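You operate a simulated robot arm through the tools that you are given. There is no shell and no other tool. Be economical: measure what you need, move in short steps, check, and stop when the job is done.

The job below is to be done with a simulated two-armed robot. You get a single attempt, and the scene is never put back.

TASK
Wipe up the spill on the top of the long table with the blue cloth and put it back.

Only the result counts: the job must be done as asked and must still hold three seconds after the hand-in. Knocking over, shifting, dropping, spilling or breaking anything else fails it. Flat cloth is picked up by pressing the open fingertips on it (5 to 10 N) and closing them slowly along it; thin cloth reads only 2 to 8 mm in the jaws.

THE ROBOT
Two 7-joint arms with two-finger parallel grippers on one trunk, on a base that drives. Base frame: it is fixed to the floor where the robot stands at the start and does not move with it; the origin is under the middle of the robot, x ahead of it, y to its left, z up; the surface under the hand at the start is at about z = 0.86. Readings come in m, degrees, newtons and seconds.
The left shoulder is at the start at [0.02, 0.113, 1.197], the right one opposite. With the tool pointing down near the work surface each hand reaches from about 0.24 to 0.6 m from the robot's upright axis, wherever it stands, measured 20 degrees to its own side. Payload 1.57 kg a hand.
The TCP of each hand is the grasp point between the finger pads, 0.03 m short of the fingertips. In the tool frame z runs along the fingers and y along their closing line. The gripper opens to 0.08 m. The fingers are 0.017 m wide and 0.012 m thick; the gripper's body (0.04 by 0.082 m) begins 0.08 m behind the TCP.
Orientation is told as [roll, pitch, yaw] about the base's x, y, z axes, in that order, counted from this pose: with the fingers straight down and closing along the base's y, the tool's x points along the base's -x, its y along +y and its z along -z.

THE INTERFACE
- The arms move only by the tool arm_command. It takes "left_commands", "right_commands" or both (then of equal length, played together; a hand with none holds still); each is a list that holds one entry, the list of rows, each a list of 7 numbers: the turn, a rotation vector about the tool's x, y, z in degrees, then the shift along the tool's x, y, z in mm, then the gripper command, from -1 (shut) to 1 (fully open), values between in proportion. In form: [[[wx, wy, wz, x, y, z, grip], ...]]. A call has 1 to 12 rows; each row is the pose to reach, as a shift and turn from the pose commanded when the call began, along the tool's axes at that moment. A row lasts 0.2 s, in which the tool goes at most 0.05 m and 8.6 degrees; a call with a longer step from one row to the next is refused whole, and so is a gripper value outside its range. Where a pose cannot be reached the arm comes as near as it can. A force on the tool above 40 N (or 10 N above the force at the start of the call, whichever is more), or a blocked arm, ends the call early, and 0.2 s more pass. Each finger travels about 0.045 m/s and halts on what it meets, pressing with about 39 N; the grip force reading is that of the motor and also rises with nothing between the fingers. The clock runs only during rows and for 0.2 s after the last one: add rows that repeat a pose to give the fingers time. The reply holds the time, the measured pose of the TCP, the force on the tool along the base axes, the opening and the grip force, in the units named above and with some noise, with the torque about the TCP (base axes, N m) and any sound that the robot's microphone picked up, and new pictures: "views" is both (left out), scene, wrist or none (wrist: the cameras of the hands that moved).
- Cameras (640 x 400 px; columns grow to the right, rows downward): "scene" is now at [0.0911, -0.0218, 1.3134]; the picture's right is [-0.26, -0.97, 0.00], its down [-0.64, 0.17, -0.75] and it looks along [0.73, -0.19, -0.66] (base axes); focal length 250 px, centre (320, 200). "left" rides on the left gripper at [0.072, 0.007, -0.122] in its tool frame; the picture's right is [-0.09, 1.00, 0.00], its down [-0.84, -0.08, -0.54] and it looks along [-0.54, -0.05, 0.84] (tool axes); focal length 238 px, centre (320, 200). "right" rides on the right gripper at [0.072, -0.007, -0.122] in its tool frame; the picture's right is [0.09, 1.00, 0.00], its down [-0.84, 0.08, -0.54] and it looks along [-0.54, 0.05, 0.84] (tool axes); focal length 238 px, centre (320, 200). There is no depth. A picture from a camera that has moved, and an enlarged one, comes with that camera's place and axes in the base frame and with its lens.
- lift_body(by): slides the trunk up (or, below 0, down) by that many m; the arms and the scene camera ride with it, the base frame stays. It gives what a move gives, with no picture.
- base_move(legs): drives the robot by 1 to 6 legs, each [ahead, left, turn to the left] in m, m and degrees, along the robot's own axes; the way and the turn of a leg run together, so that a leg with both is an arc; at most 1.5 m and 180 degrees a leg. The arms and the cameras ride along, it lands a little off, and it stops where it bumps. It gives what a move gives, and a new picture of the scene camera.
- pan_tilt(pan, tilt): turns the head with the scene camera to pan (to the left, within 80 degrees either way) and tilt (down, from -29 to 69), counted from straight ahead of the robot. It gives what a move gives, and a new picture of the scene camera.
- enlarge(camera, box): a new picture of the part [left, top, right, bottom] of that camera's present view, enlarged. No time passes.
- hand_in(): hands the job in; it is judged then, once.

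Work in short steps. Places have to be worked out from the pictures, the camera data and where the tool is seen: move nearer, look again, correct. Check each grasp and each placing, and mend what went wrong. You have 120 turns and 260 pictures in all, those below and enlarged ones among them. Open the grippers and draw the arms clear of the work before you hand the job in, unless the task says otherwise; then end with one line.

The tools are called by a JSON object that holds its "api" and its "payload". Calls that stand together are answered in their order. arm_command: Moves the arms, as the interface text tells. Its arguments: {"type":"object","properties":{"left_commands":{"type":"array","items":{"type":"array","items":{"type":"array","items":{"type":"number"}}}},"right_commands":{"type":"array","items":{"type":"array","items":{"type":"array","items":{"type":"number"}}}},"views":{"type":"string","enum":["both","scene","wrist","none"]}},"required":[]} The other tools are called the same way: lift_body (by) slides the trunk up or down; base_move (legs) drives the base; pan_tilt (pan, tilt) turns the head that bears the scene camera; enlarge (camera, box) takes an enlarged picture of a part of a camera's view; hand_in () hands the job in.

At the start:

```text
time_s: 0.0
left_eef_pos: [0.4005, -0.0029, 1.0539]
left_tcp_rot: [0.1, 0.0, 0.0]
left_force: [-0.6, 0.3, 0.3]
left_torque: [0.06, 0.01, -0.02]
left_gripper_width: 0.0798
left_finger_force: 0.1
right_eef_pos: [0.3459, -0.3487, 1.1089]
right_tcp_rot: [0.0, 0.0, 0.0]
right_force: [-0.2, 0.4, -0.4]
right_torque: [-0.01, 0.0, 0.0]
right_gripper_width: 0.08
right_finger_force: 0.0
trunk travel left (down, up): [-0.25, 0.32]
robot x, y, heading: [0.0004, 0.0005, -0.3]
head pan, tilt: [-14.9, 41.2]
```

scene: 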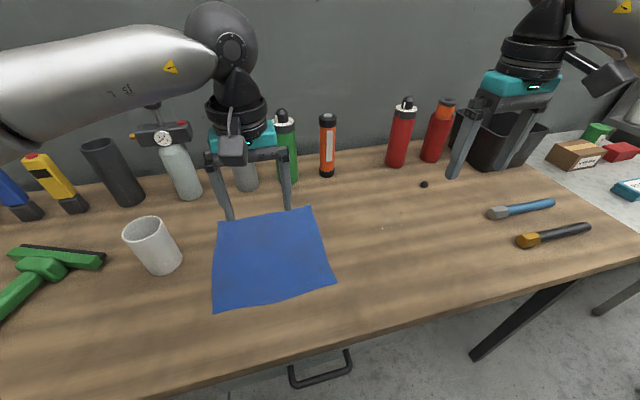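
right: 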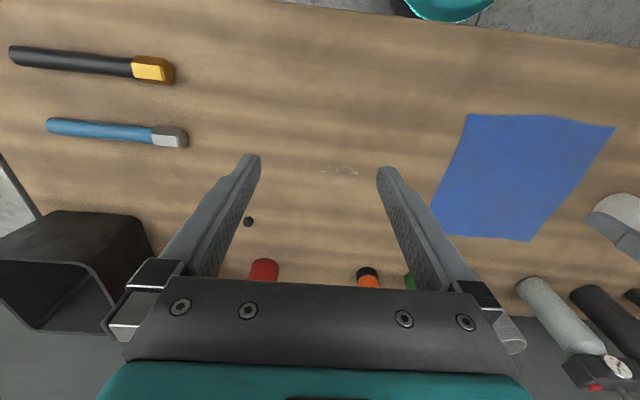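
left: 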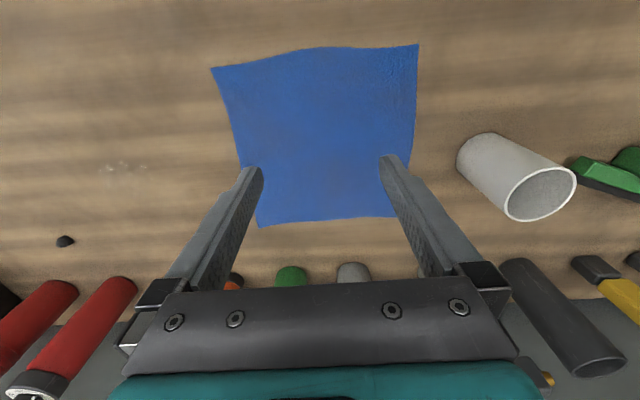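

The wrist views show a faint glossy patch on the table to the right of the cloth. I'll enlarge it to see the spill properly.

{"api": "enlarge", "payload": {"camera": "right", "box": [260, 120, 420, 220]}}

{"api": "enlarge", "payload": {"camera": "left", "box": [40, 110, 200, 210]}}

{"api": "enlarge", "payload": {"camera": "scene", "box": [300, 160, 460, 260]}}

{"api": "pan_tilt", "payload": {"pan": -60, "tilt": 40}}

{"api": "pan_tilt", "payload": {"pan": 45, "tilt": 40}}

```text
4.00 times, centred on (340, 170) of right
camera zoom: at [0.2748, -0.3533, 1.2311], right [-0.09, 1.0, 0.0], down [0.84, 0.08, 0.54], along [0.54, 0.05, -0.84], focal length 953 px, centre (240, 320)
```

zoom: 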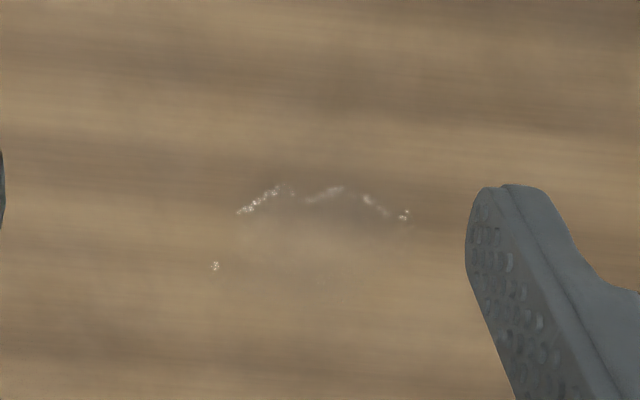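

```text
4.00 times, centred on (120, 160) of left
camera zoom: at [0.3293, 0.0046, 1.1751], right [0.09, 1.0, 0.0], down [0.84, -0.08, 0.54], along [0.54, -0.05, -0.84], focal length 953 px, centre (1120, 360)
```

zoom: 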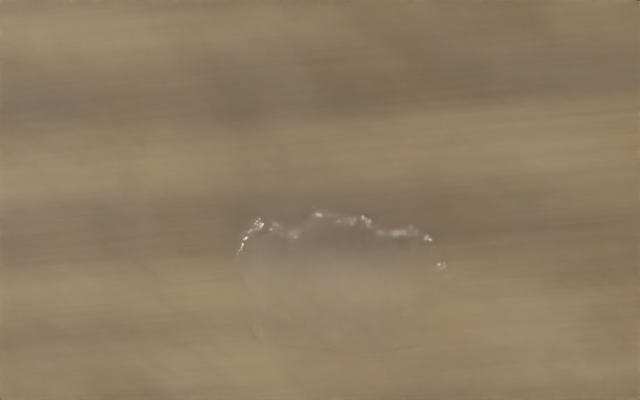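

```text
4.00 times, centred on (380, 210) of scene
camera zoom: at [0.0911, -0.0218, 1.3134], right [-0.26, -0.97, 0.0], down [-0.64, 0.17, -0.75], along [0.73, -0.19, -0.66], focal length 998 px, centre (80, 160)
```

zoom: 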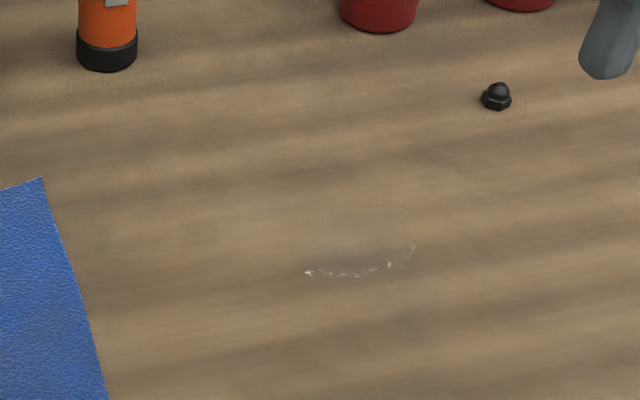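

```text
time_s: 1.1
left_eef_pos: [0.4011, -0.0017, 1.0547]
left_tcp_rot: [0.0, 0.0, 0.0]
left_force: [-0.3, -1.1, 0.0]
left_torque: [0.02, 0.01, -0.04]
left_gripper_width: 0.0801
left_finger_force: 0.1
right_eef_pos: [0.3468, -0.3477, 1.1095]
right_tcp_rot: [0.0, 0.0, 0.0]
right_force: [-1.0, -0.5, 0.1]
right_torque: [-0.03, 0.04, -0.02]
right_gripper_width: 0.0803
right_finger_force: 0.0
trunk travel left (down, up): [-0.25, 0.32]
robot x, y, heading: [0.002, -0.0012, -0.0]
head pan, tilt: [-60.0, 40.0]
camera scene: at [0.0524, -0.0737, 1.3151], right [-0.87, -0.5, 0.0], down [-0.32, 0.56, -0.77], along [0.38, -0.66, -0.64], focal length 250 px, centre (320, 200)
```

scene: 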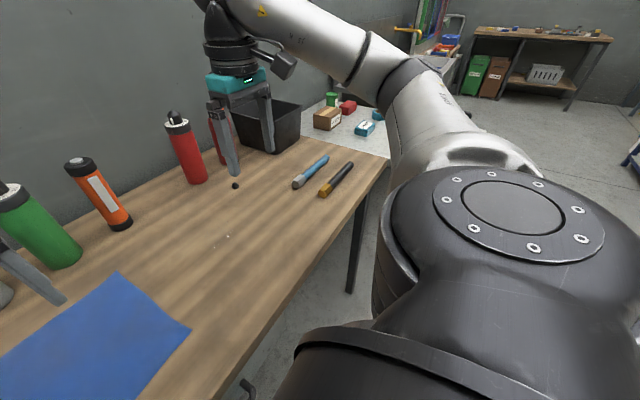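

```text
time_s: 2.9
left_eef_pos: [0.4005, -0.0032, 1.0535]
left_tcp_rot: [0.0, 0.0, -0.1]
left_force: [0.4, -0.1, -0.6]
left_torque: [0.0, 0.0, 0.0]
left_gripper_width: 0.08
left_finger_force: 0.1
right_eef_pos: [0.3458, -0.3472, 1.1097]
right_tcp_rot: [0.0, 0.0, -0.1]
right_force: [0.5, -0.4, 0.3]
right_torque: [-0.02, 0.01, -0.02]
right_gripper_width: 0.08
right_finger_force: 0.2
trunk travel left (down, up): [-0.25, 0.32]
robot x, y, heading: [0.0015, -0.0012, 0.0]
head pan, tilt: [45.0, 40.0]
camera scene: at [0.07, 0.06, 1.3151], right [0.71, -0.71, 0.0], down [-0.45, -0.45, -0.77], along [0.54, 0.54, -0.64], focal length 250 px, centre (320, 200)
```

scene: 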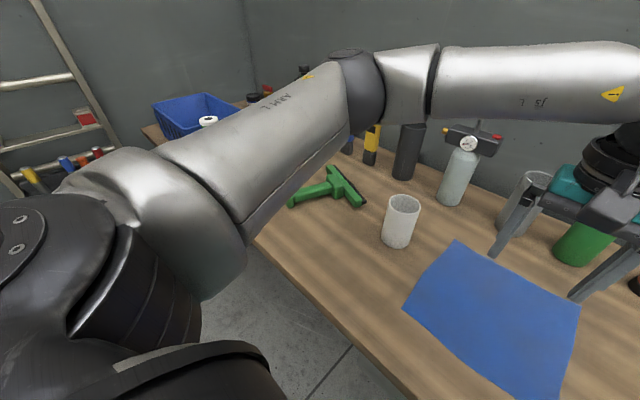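

The spill is centred near (0.473, -0.305) and is about 8 by 6 cm. The cloth is about 0.24 m square around (0.457, -0.006), and there's a nut near (0.58, -0.47) I must not touch. I'll strafe right so both hands can reach the cloth and the spill easily.

{"api": "base_move", "payload": {"legs": [[0, -0.13, 0]]}}

{"api": "pan_tilt", "payload": {"pan": 0, "tilt": 50}}

```text
time_s: 4.2
left_eef_pos: [0.4002, -0.1354, 1.054]
left_tcp_rot: [0.1, 0.0, -0.3]
left_force: [-0.6, -0.9, 0.0]
left_torque: [0.0, 0.05, -0.02]
left_gripper_width: 0.0797
left_finger_force: 0.1
right_eef_pos: [0.3448, -0.4798, 1.1086]
right_tcp_rot: [0.1, 0.0, -0.3]
right_force: [0.5, -0.2, 0.8]
right_torque: [0.02, 0.02, 0.01]
right_gripper_width: 0.0798
right_finger_force: 0.1
trunk travel left (down, up): [-0.25, 0.32]
robot x, y, heading: [-0.0015, -0.1312, -0.2]
head pan, tilt: [45.0, 40.0]
camera scene: at [0.0699, -0.0724, 1.3152], right [0.7, -0.71, 0.0], down [-0.46, -0.45, -0.77], along [0.54, 0.54, -0.64], focal length 250 px, centre (320, 200)
```

scene: 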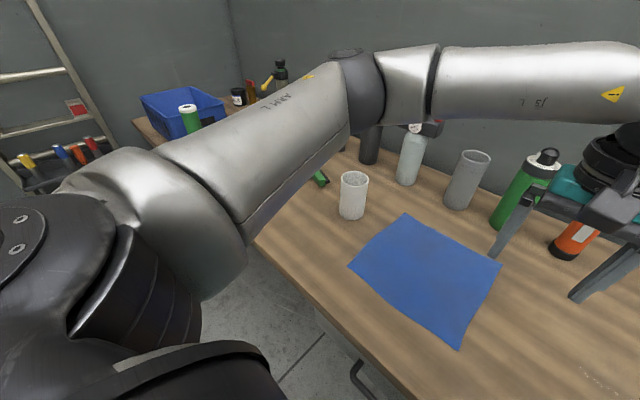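

```text
time_s: 5.3
left_eef_pos: [0.4007, -0.1354, 1.0547]
left_tcp_rot: [0.0, 0.1, -0.2]
left_force: [0.6, -0.4, -0.9]
left_torque: [-0.03, -0.02, -0.03]
left_gripper_width: 0.0799
left_finger_force: 0.1
right_eef_pos: [0.3452, -0.4803, 1.1103]
right_tcp_rot: [-0.1, 0.1, -0.2]
right_force: [0.5, -0.2, -0.9]
right_torque: [0.0, -0.02, 0.01]
right_gripper_width: 0.0804
right_finger_force: 0.0
trunk travel left (down, up): [-0.25, 0.32]
robot x, y, heading: [-0.0002, -0.1333, -0.3]
head pan, tilt: [0.0, 50.0]
camera scene: at [0.0866, -0.1316, 1.301], right [0.0, -1.0, 0.0], down [-0.77, 0.0, -0.64], along [0.64, 0.0, -0.77], focal length 250 px, centre (320, 200)
```

scene: 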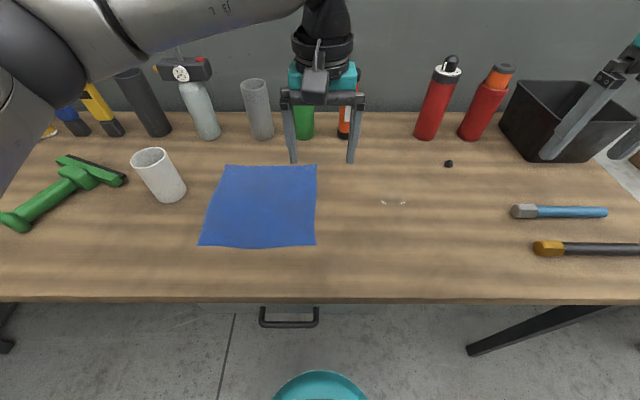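

The scene agrees with my estimates. I'll bring both hands over the left and right edges of the cloth and close the jaws to half opening.

{"api": "arm_command", "payload": {"left_commands": [[[0, 0, 0, -6, 24, 0, 1], [0, 0, 0, -12, 48, 0, 1], [0, 0, 0, -18, 72, 0, 0.5], [0, 0, 0, -24, 96, 0, 0], [0, 0, 0, -30, 120, 0, 0], [0, 0, 0, -36, 144, 0, 0], [0, 0, 0, -42, 168, 0, 0], [0, 0, 0, -48, 192, 0, 0], [0, 0, 0, -54, 210, 0, 0], [0, 0, 0, -54, 210, 42, 0], [0, 0, 0, -54, 210, 84, 0], [0, 0, 0, -54, 210, 124, 0]]], "right_commands": [[[0, 0, 0, -12, 43, 0, 1], [0, 0, 0, -24, 86, 0, 1], [0, 0, 0, -36, 129, 0, 0.5], [0, 0, 0, -48, 172, 0, 0], [0, 0, 0, -60, 215, 0, 0], [0, 0, 0, -72, 258, 0, 0], [0, 0, 0, -84, 301, 0, 0], [0, 0, 0, -96, 344, 0, 0], [0, 0, 0, -109, 385, 0, 0], [0, 0, 0, -109, 385, 48, 0], [0, 0, 0, -109, 385, 96, 0], [0, 0, 0, -109, 385, 144, 0]]]}}

```text
time_s: 8.0
left_eef_pos: [0.4551, 0.0735, 0.9297]
left_tcp_rot: [0.0, 0.0, 0.0]
left_force: [0.0, 0.3, -0.2]
left_torque: [0.0, 0.01, 0.01]
left_gripper_width: 0.0397
left_finger_force: 0.1
right_eef_pos: [0.4545, -0.096, 0.9651]
right_tcp_rot: [0.0, 0.0, -0.2]
right_force: [0.2, -0.4, -0.2]
right_torque: [-0.03, -0.02, -0.01]
right_gripper_width: 0.0398
right_finger_force: 0.1
trunk travel left (down, up): [-0.25, 0.32]
robot x, y, heading: [-0.0, -0.1332, -0.2]
head pan, tilt: [0.0, 50.0]
camera scene: at [0.0869, -0.1317, 1.3009], right [0.0, -1.0, 0.0], down [-0.77, 0.0, -0.64], along [0.64, 0.0, -0.77], focal length 250 px, centre (320, 200)
camera right: at [0.382, -0.1021, 1.0869], right [-0.09, 1.0, 0.0], down [0.84, 0.07, 0.54], along [0.54, 0.05, -0.84], focal length 238 px, centre (320, 200)
camera left: at [0.3834, 0.0808, 1.0508], right [0.09, 1.0, 0.0], down [0.84, -0.08, 0.54], along [0.54, -0.05, -0.84], focal length 238 px, centre (320, 200)
```

scene: 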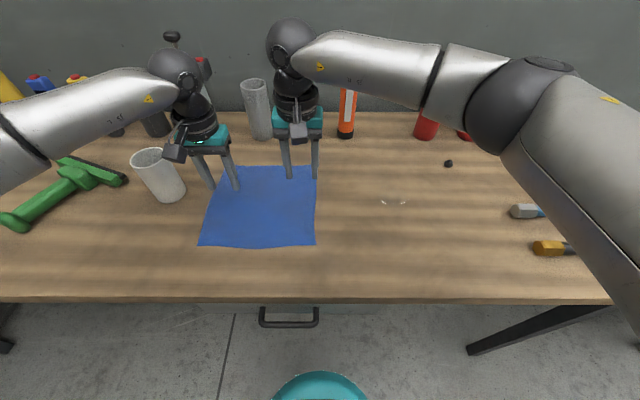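
right: 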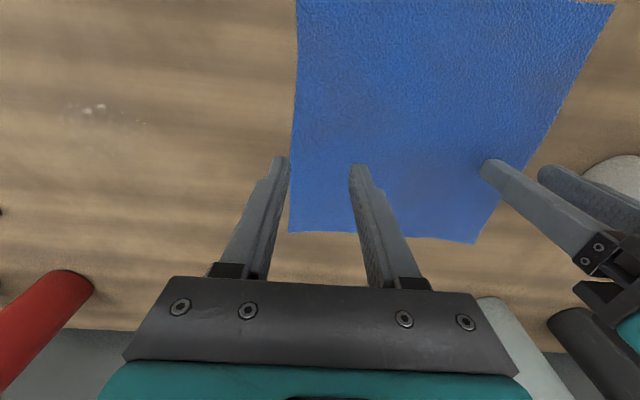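
left: 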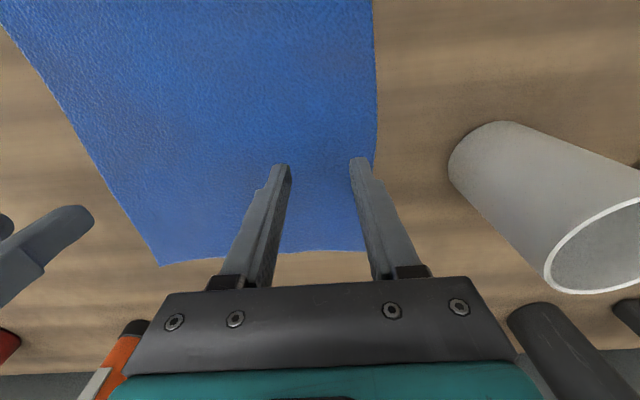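

The outer fingers sit right at the cloth edges. I'll move both hands inward and come down to just above the table.

{"api": "arm_command", "payload": {"left_commands": [[[0, 0, 0, 0, -10, 0, 0], [0, 0, 0, 0, -10, 12, 0], [0, 0, 0, 0, -10, 22, 0], [0, 0, 0, 0, -10, 30, 0]]], "right_commands": [[[0, 0, 0, 0, 16, 0, 0], [0, 0, 0, 0, 16, 30, 0], [0, 0, 0, 0, 16, 55, 0], [0, 0, 0, 0, 16, 65, 0]]], "views": "wrist"}}

```text
time_s: 8.9
left_eef_pos: [0.455, 0.065, 0.8999]
left_tcp_rot: [0.1, 0.0, -0.2]
left_force: [0.1, -0.6, 0.5]
left_torque: [-0.01, 0.01, 0.02]
left_gripper_width: 0.0401
left_finger_force: 0.1
right_eef_pos: [0.4567, -0.079, 0.9007]
right_tcp_rot: [0.0, 0.0, -0.3]
right_force: [0.6, -0.2, 0.3]
right_torque: [-0.03, -0.01, 0.03]
right_gripper_width: 0.0401
right_finger_force: 0.1
trunk travel left (down, up): [-0.25, 0.32]
robot x, y, heading: [-0.0003, -0.1298, -0.2]
head pan, tilt: [0.0, 50.0]
camera right: at [0.3844, -0.085, 1.0229], right [-0.09, 1.0, 0.0], down [0.84, 0.08, 0.54], along [0.54, 0.05, -0.84], focal length 238 px, centre (320, 200)
camera left: at [0.3832, 0.0726, 1.0212], right [0.1, 1.0, 0.0], down [0.84, -0.08, 0.54], along [0.54, -0.05, -0.84], focal length 238 px, centre (320, 200)
```

right: 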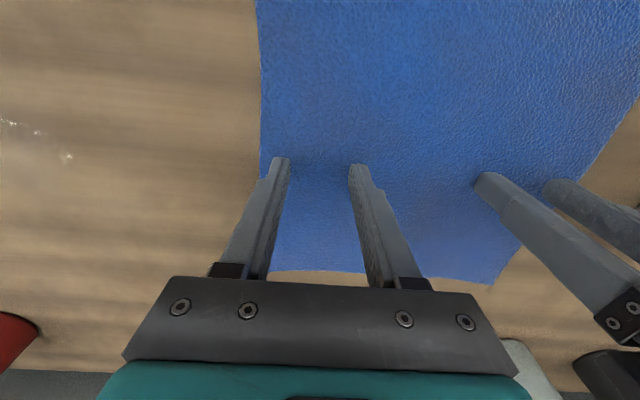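
left: 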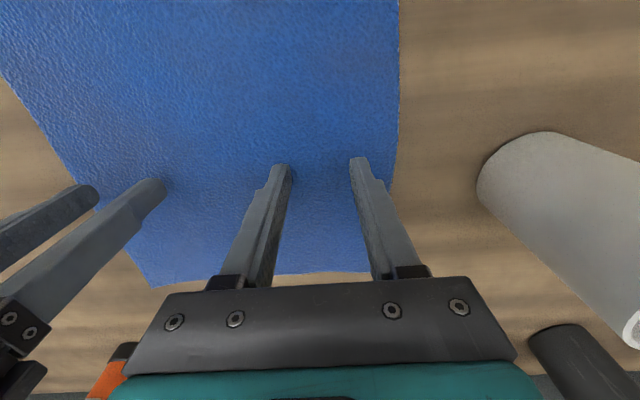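

The fingertips are about 1 cm above the cloth. I'll ease both hands down in small steps until I read contact.

{"api": "arm_command", "payload": {"left_commands": [[[0, 0, 0, 0, 0, 4, 0], [0, 0, 0, 0, 0, 7, 0], [0, 0, 0, 0, 0, 9, 0]]], "right_commands": [[[0, 0, 0, 0, 0, 4, 0], [0, 0, 0, 0, 0, 7, 0], [0, 0, 0, 0, 0, 9, 0]]], "views": "none"}}

```text
time_s: 9.8
left_eef_pos: [0.455, 0.0637, 0.8916]
left_tcp_rot: [0.0, -0.1, -0.2]
left_force: [0.3, 0.3, 2.2]
left_torque: [0.02, 0.05, 0.03]
left_gripper_width: 0.0402
left_finger_force: 0.0
right_eef_pos: [0.4559, -0.0782, 0.8909]
right_tcp_rot: [0.1, -0.1, -0.1]
right_force: [0.2, -0.5, 0.8]
right_torque: [-0.04, -0.04, -0.05]
right_gripper_width: 0.0398
right_finger_force: 0.2
trunk travel left (down, up): [-0.25, 0.32]
robot x, y, heading: [-0.0011, -0.1303, -0.1]
head pan, tilt: [0.0, 50.0]
```

Light contact is starting. I'll press a bit deeper.

{"api": "arm_command", "payload": {"left_commands": [[[0, 0, 0, 0, 0, 1, 0], [0, 0, 0, 0, 0, 1.5, 0]]], "right_commands": [[[0, 0, 0, 0, 0, 1, 0], [0, 0, 0, 0, 0, 2, 0]]], "views": "none"}}

```text
time_s: 10.3
left_eef_pos: [0.4546, 0.064, 0.8911]
left_tcp_rot: [-0.1, -0.1, -0.1]
left_force: [-0.8, 1.3, 5.4]
left_torque: [0.02, 0.07, -0.01]
left_gripper_width: 0.0396
left_finger_force: 0.0
right_eef_pos: [0.4556, -0.0786, 0.8911]
right_tcp_rot: [0.0, 0.0, -0.3]
right_force: [-0.5, -1.3, 6.7]
right_torque: [-0.05, -0.02, 0.02]
right_gripper_width: 0.04
right_finger_force: 0.0
trunk travel left (down, up): [-0.25, 0.32]
robot x, y, heading: [-0.0025, -0.1309, -0.1]
head pan, tilt: [0.0, 50.0]
```

Both hands are pressing at 5–7 N. I'll close slowly while moving each hand inward, so the inner finger stays put and the free edge gathers in.

{"api": "arm_command", "payload": {"left_commands": [[[0, 0, 0, 0, -2, 0.7, -0.1], [0, 0, 0, 0, -4, 0.7, -0.2], [0, 0, 0, 0, -6, 0.7, -0.3], [0, 0, 0, 0, -8, 0.7, -0.4], [0, 0, 0, 0, -10, 0.7, -0.5], [0, 0, 0, 0, -12, 0.7, -0.6], [0, 0, 0, 0, -14, 0.7, -0.7], [0, 0, 0, 0, -16, 0.7, -0.8], [0, 0, 0, 0, -18, 0.7, -0.9], [0, 0, 0, 0, -20, 0.5, -1], [0, 0, 0, 0, -20, 0.5, -1], [0, 0, 0, 0, -20, 0.5, -1]]], "right_commands": [[[0, 0, 0, 0, 2, 0.5, -0.1], [0, 0, 0, 0, 4, 0.5, -0.2], [0, 0, 0, 0, 6, 0.5, -0.3], [0, 0, 0, 0, 8, 0.5, -0.4], [0, 0, 0, 0, 10, 0.5, -0.5], [0, 0, 0, 0, 12, 0.5, -0.6], [0, 0, 0, 0, 14, 0.5, -0.7], [0, 0, 0, 0, 16, 0.5, -0.8], [0, 0, 0, 0, 18, 0.5, -0.9], [0, 0, 0, 0, 20, 0.5, -1], [0, 0, 0, 0, 20, 0.5, -1], [0, 0, 0, 0, 20, 0.5, -1]]]}}

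```text
time_s: 12.9
left_eef_pos: [0.4545, 0.043, 0.8914]
left_tcp_rot: [0.0, -0.3, -0.1]
left_force: [1.5, 5.6, 22.2]
left_torque: [0.15, 0.05, -0.06]
left_gripper_width: 0.006
left_finger_force: 26.1
right_eef_pos: [0.4544, -0.0594, 0.891]
right_tcp_rot: [0.0, -0.2, -0.3]
right_force: [0.6, -5.2, 24.4]
right_torque: [-0.22, 0.01, 0.02]
right_gripper_width: 0.0018
right_finger_force: 23.8
trunk travel left (down, up): [-0.25, 0.32]
robot x, y, heading: [-0.0026, -0.1352, -0.1]
head pan, tilt: [0.0, 50.0]
camera scene: at [0.0838, -0.1325, 1.3013], right [0.0, -1.0, 0.0], down [-0.76, 0.0, -0.64], along [0.64, 0.0, -0.76], focal length 250 px, centre (320, 200)
camera right: at [0.3819, -0.065, 1.0126], right [-0.09, 1.0, 0.0], down [0.83, 0.07, 0.55], along [0.54, 0.05, -0.84], focal length 238 px, centre (320, 200)
camera left: at [0.3819, 0.0512, 1.0117], right [0.09, 1.0, 0.0], down [0.83, -0.08, 0.55], along [0.54, -0.05, -0.84], focal length 238 px, centre (320, 200)
```

scene: 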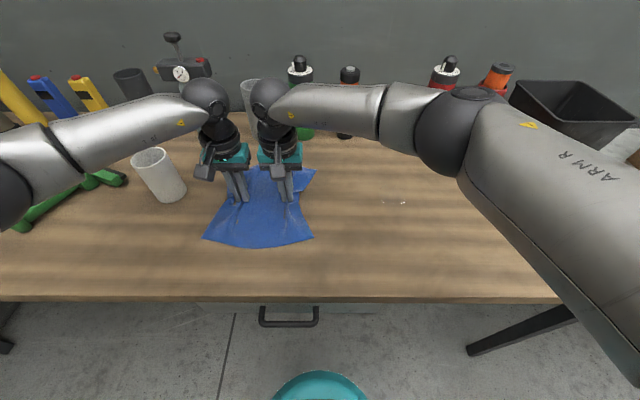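
right: 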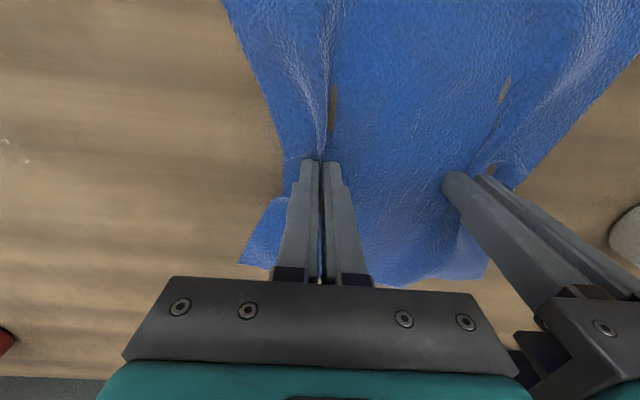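
left: 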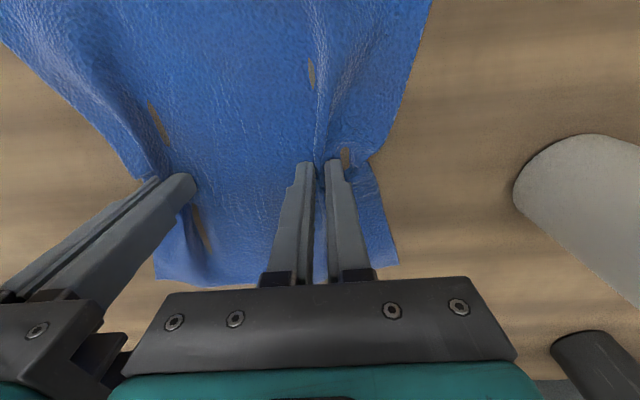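

Both jaws seem to hold a fold. I'll lift both hands slightly to confirm.

{"api": "arm_command", "payload": {"left_commands": [[[0, 0, 0, 0, 0, -8, -1], [0, 0, 0, 0, 0, -18, -1], [0, 0, 0, 0, 0, -28, -1]]], "right_commands": [[[0, 0, 0, 0, 0, -8, -1], [0, 0, 0, 0, 0, -18, -1], [0, 0, 0, 0, 0, -28, -1]]]}}

```text
time_s: 13.8
left_eef_pos: [0.4557, 0.0469, 0.9173]
left_tcp_rot: [-0.1, 0.1, -0.3]
left_force: [-0.5, -0.2, -1.0]
left_torque: [-0.04, 0.03, 0.02]
left_gripper_width: 0.0022
left_finger_force: 23.0
right_eef_pos: [0.4549, -0.0599, 0.9161]
right_tcp_rot: [-0.1, 0.0, -0.1]
right_force: [0.0, 0.2, 0.8]
right_torque: [0.02, -0.02, -0.02]
right_gripper_width: 0.0021
right_finger_force: 23.6
trunk travel left (down, up): [-0.25, 0.32]
robot x, y, heading: [-0.0013, -0.1291, -0.1]
head pan, tilt: [0.0, 50.0]
camera scene: at [0.0864, -0.1317, 1.3009], right [0.0, -1.0, 0.0], down [-0.77, 0.0, -0.64], along [0.64, 0.0, -0.77], focal length 250 px, centre (320, 200)
camera right: at [0.3834, -0.0651, 1.0385], right [-0.09, 1.0, 0.0], down [0.84, 0.08, 0.54], along [0.54, 0.05, -0.84], focal length 238 px, centre (320, 200)
camera left: at [0.3843, 0.0544, 1.0383], right [0.09, 1.0, 0.0], down [0.84, -0.08, 0.54], along [0.54, -0.05, -0.84], focal length 238 px, centre (320, 200)
```

scene: 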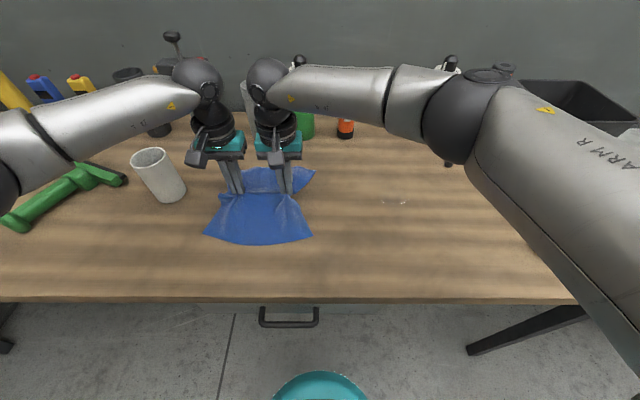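
right: 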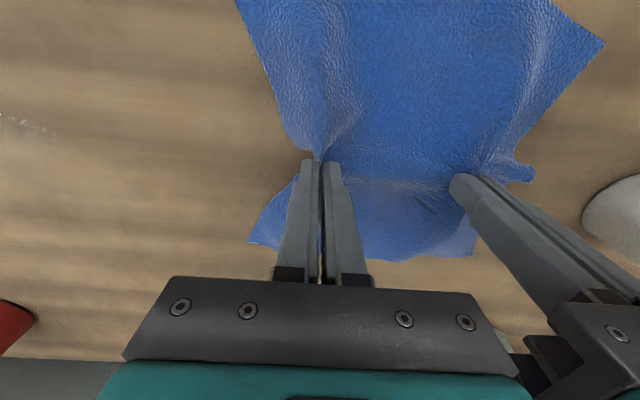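
left: 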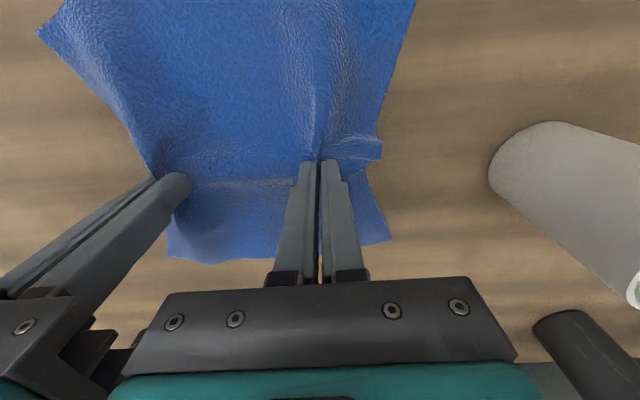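

Both hands hold the cloth. I'll carry it low over to just before the spill.

{"api": "arm_command", "payload": {"left_commands": [[[0, 0, 0, -5, -40, 0, -1], [0, 0, 0, -10, -80, 0, -1], [0, 0, 0, -15, -120, 0, -1], [0, 0, 0, -18, -160, 0, -1], [0, 0, 0, -18, -190, 0, -1], [0, 0, 0, -18, -190, 12, -1], [0, 0, 0, -18, -190, 22, -1]]], "right_commands": [[[0, 0, 0, -5, -40, 0, -1], [0, 0, 0, -10, -80, 0, -1], [0, 0, 0, -15, -120, 0, -1], [0, 0, 0, -18, -160, 0, -1], [0, 0, 0, -18, -190, 0, -1], [0, 0, 0, -18, -190, 12, -1], [0, 0, 0, -18, -190, 22, -1]]]}}

```text
time_s: 15.3
left_eef_pos: [0.4722, -0.1435, 0.8944]
left_tcp_rot: [0.1, -0.1, -0.2]
left_force: [0.0, 0.0, 0.8]
left_torque: [0.0, 0.0, 0.01]
left_gripper_width: 0.0018
left_finger_force: 23.8
right_eef_pos: [0.4748, -0.2481, 0.8933]
right_tcp_rot: [-0.1, 0.0, -0.2]
right_force: [0.5, -0.2, 0.5]
right_torque: [-0.04, -0.03, -0.03]
right_gripper_width: 0.0017
right_finger_force: 23.8
trunk travel left (down, up): [-0.25, 0.32]
robot x, y, heading: [-0.0022, -0.1301, -0.3]
head pan, tilt: [0.0, 50.0]
camera scene: at [0.0866, -0.1317, 1.301], right [0.0, -1.0, 0.0], down [-0.77, 0.0, -0.64], along [0.64, 0.0, -0.77], focal length 250 px, centre (320, 200)
camera right: at [0.4027, -0.2541, 1.0153], right [-0.09, 1.0, 0.0], down [0.84, 0.08, 0.54], along [0.54, 0.05, -0.84], focal length 238 px, centre (320, 200)
camera left: at [0.4017, -0.1354, 1.0162], right [0.1, 1.0, 0.0], down [0.84, -0.08, 0.54], along [0.54, -0.05, -0.84], focal length 238 px, centre (320, 200)
```

scene: 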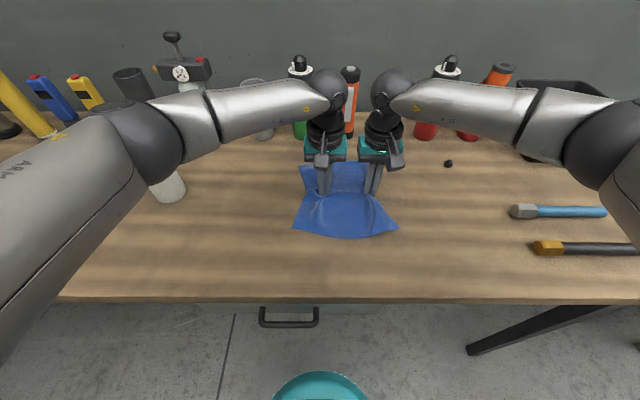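
right: 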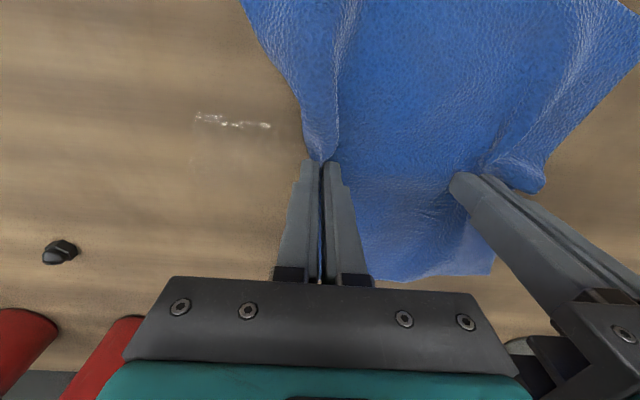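
left: 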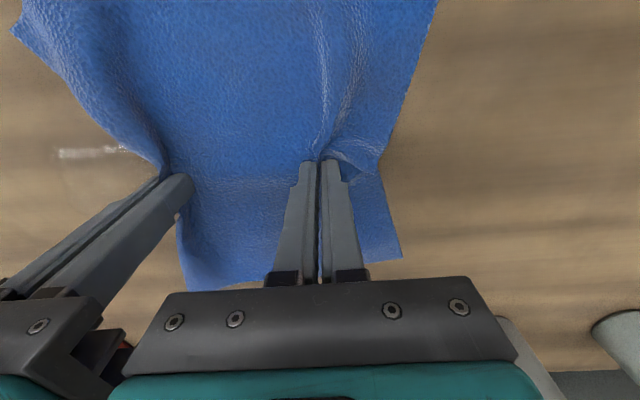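

The spill's near edge shows at x≈0.446, y≈-0.27 to -0.345. I'll press down and sweep right across it and part way back, both hands together.

{"api": "arm_command", "payload": {"left_commands": [[[0, 0, 0, 0, 0, 3, -1], [0, 0, 0, 0, -20, 4, -1], [0, 0, 0, 0, -40, 4, -1], [0, 0, 0, 0, -60, 4, -1], [0, 0, 0, 0, -80, 4, -1], [0, 0, 0, 0, -100, 4, -1], [0, 0, 0, 0, -115, 4, -1]]], "right_commands": [[[0, 0, 0, 0, 0, 4, -1], [0, 0, 0, 0, -20, 5, -1], [0, 0, 0, 0, -40, 5, -1], [0, 0, 0, 0, -60, 5, -1], [0, 0, 0, 0, -80, 5, -1], [0, 0, 0, 0, -100, 5, -1], [0, 0, 0, 0, -115, 5, -1]]]}}

```text
time_s: 16.9
left_eef_pos: [0.4714, -0.262, 0.8912]
left_tcp_rot: [-0.2, -0.2, -0.2]
left_force: [-0.3, 0.5, 8.1]
left_torque: [0.01, 0.02, -0.01]
left_gripper_width: 0.0018
left_finger_force: 23.7
right_eef_pos: [0.4703, -0.3625, 0.891]
right_tcp_rot: [-0.1, -0.2, -0.1]
right_force: [-0.6, 7.6, 20.2]
right_torque: [0.33, 0.04, -0.01]
right_gripper_width: 0.0017
right_finger_force: 23.8
trunk travel left (down, up): [-0.25, 0.32]
robot x, y, heading: [0.0026, -0.1295, -0.1]
head pan, tilt: [0.0, 50.0]
camera scene: at [0.0844, -0.1301, 1.3012], right [0.0, -1.0, 0.0], down [-0.76, 0.0, -0.64], along [0.64, 0.0, -0.76], focal length 250 px, centre (320, 200)
camera right: at [0.398, -0.3682, 1.0131], right [-0.09, 1.0, 0.0], down [0.83, 0.08, 0.55], along [0.54, 0.05, -0.84], focal length 238 px, centre (320, 200)
camera left: at [0.4, -0.254, 1.0125], right [0.1, 1.0, 0.0], down [0.84, -0.08, 0.54], along [0.54, -0.05, -0.84], focal length 238 px, centre (320, 200)
```

scene: 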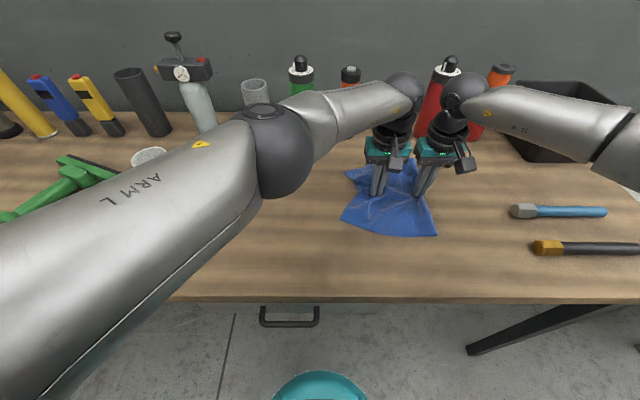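
right: 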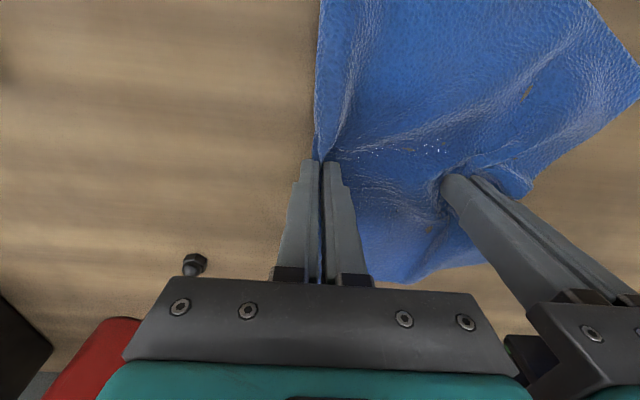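
left: 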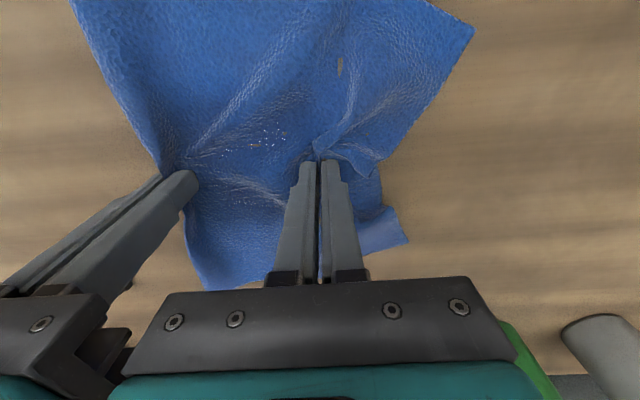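

The spill's glints show through the cloth, so the cloth is on it. I'll scrub several lanes over x≈0.445–0.505 with both hands together.

{"api": "arm_command", "payload": {"left_commands": [[[0, 0, 0, -15, 0, 0, -1], [0, 0, 0, -15, 35, 0, -1], [0, 0, 0, -15, 70, 0, -1], [0, 0, 0, -15, 105, 0, -1], [0, 0, 0, 5, 105, 0, -1], [0, 0, 0, 5, 70, 0, -1], [0, 0, 0, 5, 35, 0, -1], [0, 0, 0, 5, 0, 0, -1], [0, 0, 0, 22, 0, 0, -1], [0, 0, 0, 22, 35, 0, -1], [0, 0, 0, 22, 70, 0, -1], [0, 0, 0, 22, 105, 0, -1]]], "right_commands": [[[0, 0, 0, -15, 0, -2, -1], [0, 0, 0, -15, 35, -2, -1], [0, 0, 0, -15, 70, -2, -1], [0, 0, 0, -15, 105, -2, -1], [0, 0, 0, 5, 105, -2, -1], [0, 0, 0, 5, 70, -2, -1], [0, 0, 0, 5, 35, -2, -1], [0, 0, 0, 5, 0, -2, -1], [0, 0, 0, 22, 0, -2, -1], [0, 0, 0, 22, 35, -2, -1], [0, 0, 0, 22, 70, -2, -1], [0, 0, 0, 22, 105, -2, -1]]]}}

```text
time_s: 19.6
left_eef_pos: [0.4486, -0.1562, 0.8919]
left_tcp_rot: [-0.1, 0.0, -0.1]
left_force: [0.7, -0.5, -0.1]
left_torque: [-0.01, -0.02, 0.01]
left_gripper_width: 0.002
left_finger_force: 23.2
left hand out of reach, approached as far as the arm can: row 1
right_eef_pos: [0.452, -0.2563, 0.8906]
right_tcp_rot: [-0.1, 0.0, -0.1]
right_force: [-0.1, -0.6, 11.8]
right_torque: [-0.09, -0.02, 0.01]
right_gripper_width: 0.0019
right_finger_force: 23.4
trunk travel left (down, up): [-0.25, 0.32]
robot x, y, heading: [-0.0015, -0.1331, -0.5]
head pan, tilt: [0.0, 50.0]
camera scene: at [0.0858, -0.1309, 1.301], right [0.0, -1.0, 0.0], down [-0.77, 0.0, -0.64], along [0.64, 0.0, -0.77], focal length 250 px, centre (320, 200)
camera right: at [0.3805, -0.2626, 1.0136], right [-0.09, 1.0, 0.0], down [0.84, 0.08, 0.54], along [0.54, 0.05, -0.84], focal length 238 px, centre (320, 200)
camera left: at [0.3766, -0.1485, 1.0133], right [0.09, 1.0, 0.0], down [0.84, -0.08, 0.54], along [0.54, -0.05, -0.84], focal length 238 px, centre (320, 200)
```

scene: 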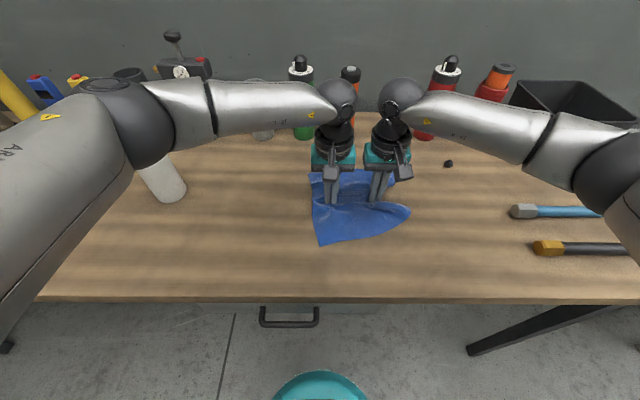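
right: 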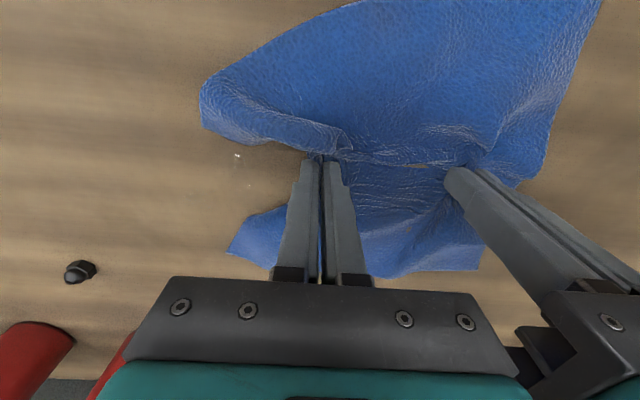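
left: 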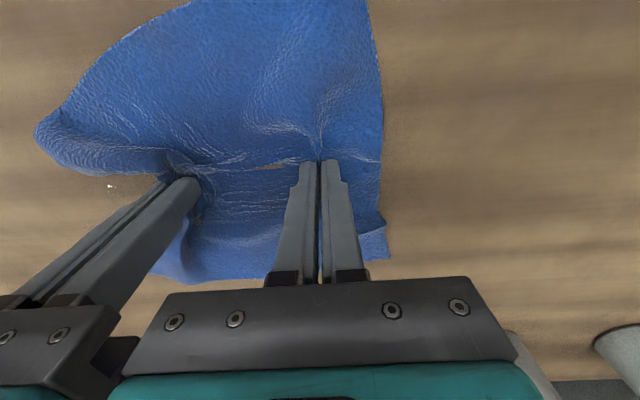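

The spill is mostly gone. I'll check what's left of it.

{"api": "enlarge", "payload": {"camera": "right", "box": [170, 120, 298, 200]}}

```text
5.00 times, centred on (234, 160) of right
camera zoom: at [0.3805, -0.2626, 1.0136], right [-0.09, 1.0, 0.0], down [0.84, 0.08, 0.54], along [0.54, 0.05, -0.84], focal length 1192 px, centre (750, 400)
```

zoom: 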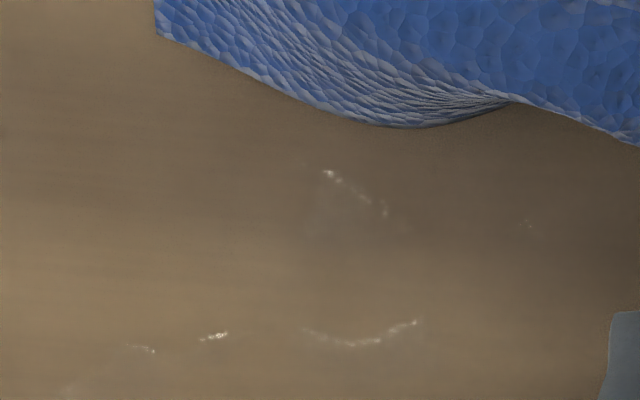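

Small remnants are left between the lanes, around x 0.45–0.48 and y -0.31 to -0.345. I'll do finer lanes with about 8 mm spacing.

{"api": "arm_command", "payload": {"left_commands": [[[0, 0, 0, 0, -38, 1, -1], [0, 0, 0, 0, -76, 1, -1], [0, 0, 0, 0, -108, 1, -1], [0, 0, 0, -9, -108, 1, -1], [0, 0, 0, -9, -76, 1, -1], [0, 0, 0, -9, -38, 1, -1], [0, 0, 0, -9, 0, 1, -1], [0, 0, 0, -18, 0, 1, -1], [0, 0, 0, -18, -38, 1, -1], [0, 0, 0, -18, -76, 1, -1], [0, 0, 0, -18, -108, 1, -1], [0, 0, 0, -18, -108, 1, -1]]], "right_commands": [[[0, 0, 0, 0, -38, 0, -1], [0, 0, 0, 0, -76, 0, -1], [0, 0, 0, 0, -108, 0, -1], [0, 0, 0, -9, -108, 0, -1], [0, 0, 0, -9, -76, 0, -1], [0, 0, 0, -9, -38, 0, -1], [0, 0, 0, -9, 0, 0, -1], [0, 0, 0, -18, 0, 0, -1], [0, 0, 0, -18, -38, 0, -1], [0, 0, 0, -18, -76, 0, -1], [0, 0, 0, -18, -108, 0, -1], [0, 0, 0, -18, -108, 0, -1]]], "views": "none"}}

{"api": "arm_command", "payload": {"left_commands": [[[0, 0, 0, -9, 0, 0, -1], [0, 0, 0, -9, 38, 0, -1], [0, 0, 0, -9, 76, 0, -1], [0, 0, 0, -9, 108, 0, -1], [0, 0, 0, -18, 108, 0, -1], [0, 0, 0, -18, 76, 0, -1], [0, 0, 0, -18, 38, 0, -1], [0, 0, 0, -18, 8, 0, -1], [0, 0, 0, -25, 8, 0, -1], [0, 0, 0, -25, 38, 0, -1], [0, 0, 0, -25, 76, 0, -1], [0, 0, 0, -25, 118, 0, -1]]], "right_commands": [[[0, 0, 0, -9, 0, 0, -1], [0, 0, 0, -9, 38, 0, -1], [0, 0, 0, -9, 76, 0, -1], [0, 0, 0, -9, 108, 0, -1], [0, 0, 0, -18, 108, 0, -1], [0, 0, 0, -18, 76, 0, -1], [0, 0, 0, -18, 38, 0, -1], [0, 0, 0, -18, 0, 0, -1], [0, 0, 0, -27, 0, 0, -1], [0, 0, 0, -27, 38, 0, -1], [0, 0, 0, -27, 76, 0, -1], [0, 0, 0, -27, 118, 0, -1]]]}}

```text
time_s: 22.1
left_eef_pos: [0.47, -0.2652, 0.892]
left_tcp_rot: [-0.1, 0.0, -0.2]
left_force: [-0.9, 0.6, 3.6]
left_torque: [0.01, 0.0, 0.03]
left_gripper_width: 0.0019
left_finger_force: 23.2
right_eef_pos: [0.4693, -0.3682, 0.8922]
right_tcp_rot: [0.0, 0.0, -0.2]
right_force: [-0.3, 0.3, -0.3]
right_torque: [0.0, -0.06, -0.01]
right_gripper_width: 0.0018
right_finger_force: 23.7
trunk travel left (down, up): [-0.25, 0.32]
robot x, y, heading: [0.0001, -0.1335, 0.0]
head pan, tilt: [0.0, 50.0]
```

```text
time_s: 24.8
left_eef_pos: [0.4928, -0.1436, 0.8913]
left_tcp_rot: [0.0, 0.1, -0.1]
left_force: [0.6, -0.2, 1.1]
left_torque: [0.04, -0.02, 0.02]
left_gripper_width: 0.0016
left_finger_force: 23.7
left hand out of reach, approached as far as the arm can: row 9
right_eef_pos: [0.495, -0.2459, 0.8931]
right_tcp_rot: [-0.1, 0.0, -0.2]
right_force: [0.2, 0.6, 0.5]
right_torque: [0.02, -0.04, -0.01]
right_gripper_width: 0.0019
right_finger_force: 24.2
trunk travel left (down, up): [-0.25, 0.32]
robot x, y, heading: [-0.0034, -0.1338, -0.2]
head pan, tilt: [0.0, 50.0]
camera scene: at [0.0866, -0.1303, 1.3008], right [0.0, -1.0, 0.0], down [-0.77, 0.0, -0.64], along [0.64, 0.0, -0.77], focal length 250 px, centre (320, 200)
camera right: at [0.423, -0.2521, 1.0151], right [-0.09, 1.0, 0.0], down [0.84, 0.08, 0.54], along [0.54, 0.05, -0.84], focal length 238 px, centre (320, 200)
camera left: at [0.4225, -0.1363, 1.0129], right [0.09, 1.0, 0.0], down [0.84, -0.08, 0.54], along [0.54, -0.05, -0.84], focal length 238 px, centre (320, 200)
```

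scene: 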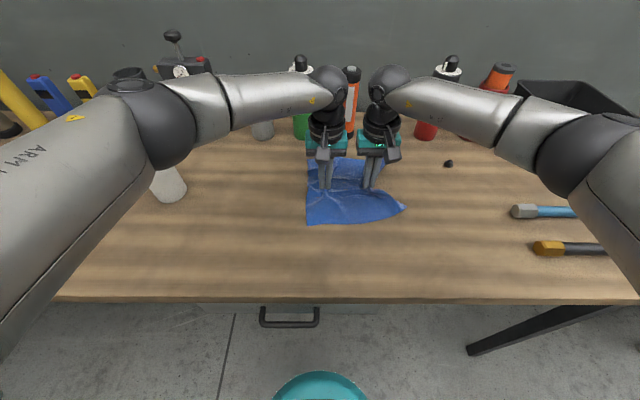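
right: 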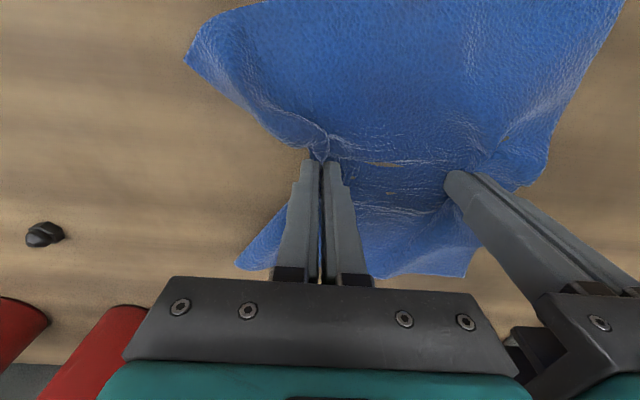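
left: 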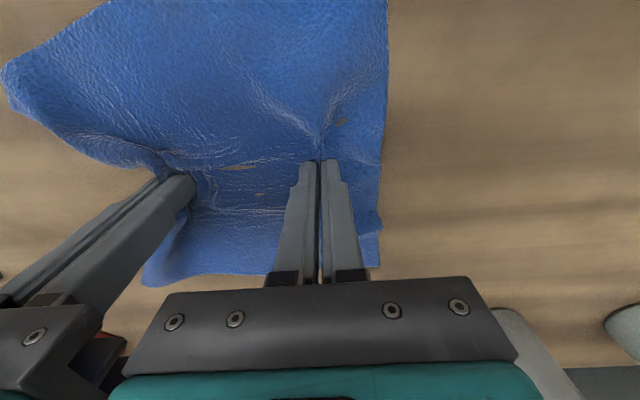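

No glints show in the right view. I'll lift the cloth and carry it back toward its place, then inspect the spill area.

{"api": "arm_command", "payload": {"left_commands": [[[0, 0, 0, 0, 0, -20, -1], [0, 0, 0, 6, 40, -25, -1], [0, 0, 0, 12, 80, -25, -1], [0, 0, 0, 20, 110, -25, -1]]], "right_commands": [[[0, 0, 0, 0, 0, -20, -1], [0, 0, 0, 6, 40, -25, -1], [0, 0, 0, 12, 80, -25, -1], [0, 0, 0, 20, 110, -25, -1]]]}}

{"api": "enlarge", "payload": {"camera": "right", "box": [0, 50, 240, 200]}}

{"api": "enlarge", "payload": {"camera": "scene", "box": [340, 160, 468, 240]}}

```text
time_s: 25.8
left_eef_pos: [0.4755, -0.033, 0.9142]
left_tcp_rot: [-0.1, 0.0, -0.2]
left_force: [0.1, 0.2, 0.0]
left_torque: [-0.02, 0.0, -0.02]
left_gripper_width: 0.0019
left_finger_force: 23.8
right_eef_pos: [0.4754, -0.1353, 0.9152]
right_tcp_rot: [0.0, -0.1, -0.3]
right_force: [0.4, 0.1, -0.5]
right_torque: [-0.02, 0.0, -0.02]
right_gripper_width: 0.0018
right_finger_force: 23.7
trunk travel left (down, up): [-0.25, 0.32]
robot x, y, heading: [0.0007, -0.1337, -0.3]
head pan, tilt: [0.0, 50.0]
camera scene: at [0.0864, -0.1309, 1.301], right [0.0, -1.0, 0.0], down [-0.77, 0.0, -0.64], along [0.64, 0.0, -0.77], focal length 250 px, centre (320, 200)
camera right: at [0.4041, -0.1413, 1.0374], right [-0.09, 1.0, 0.0], down [0.84, 0.08, 0.54], along [0.54, 0.05, -0.84], focal length 238 px, centre (320, 200)
camera left: at [0.4029, -0.0256, 1.0359], right [0.1, 1.0, 0.0], down [0.84, -0.08, 0.54], along [0.54, -0.05, -0.84], focal length 238 px, centre (320, 200)
```

scene: 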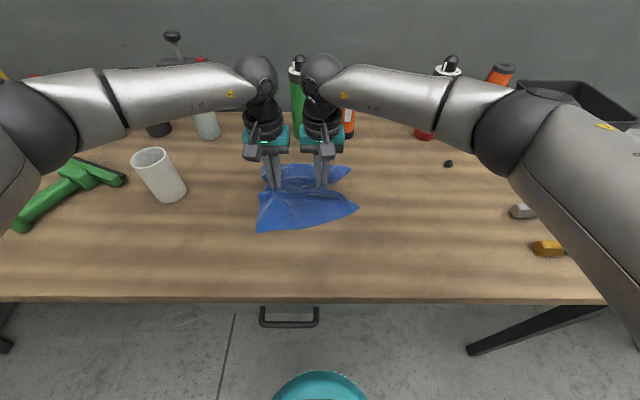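
right: 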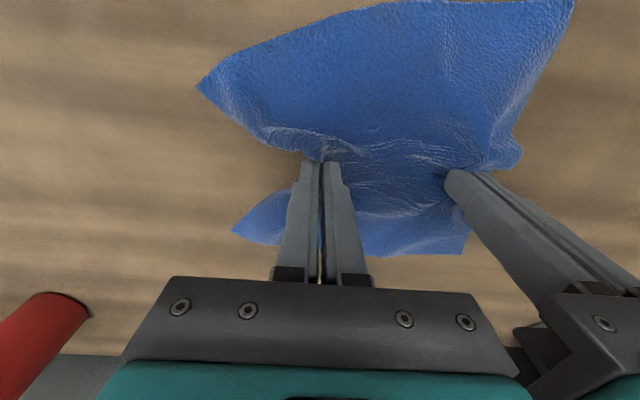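
left: 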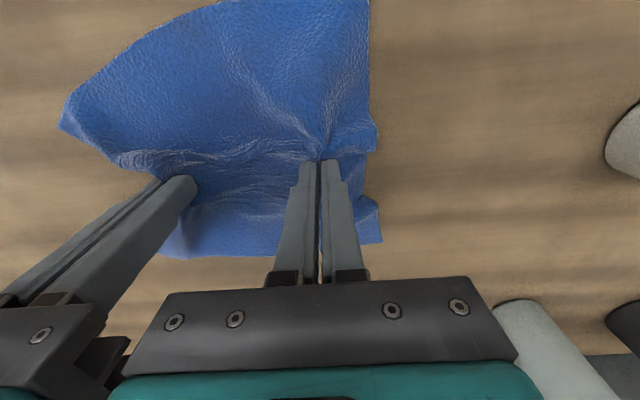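

```text
2.67 times, centred on (120, 125) of right
camera zoom: at [0.4041, -0.1413, 1.0374], right [-0.09, 1.0, 0.0], down [0.84, 0.08, 0.54], along [0.54, 0.05, -0.84], focal length 636 px, centre (853, 400)
```

zoom: 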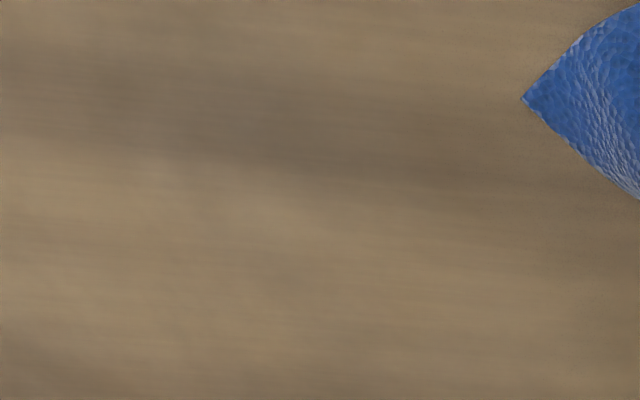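

```text
5.00 times, centred on (404, 200) of scene
camera zoom: at [0.0864, -0.1309, 1.301], right [0.0, -1.0, 0.0], down [-0.77, 0.0, -0.64], along [0.64, 0.0, -0.77], focal length 1247 px, centre (-100, 200)
```

zoom: 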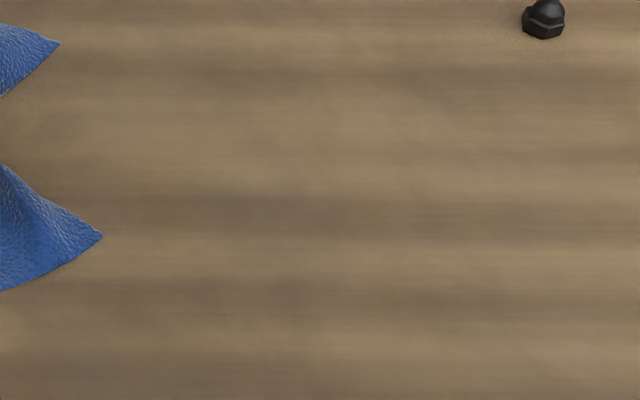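

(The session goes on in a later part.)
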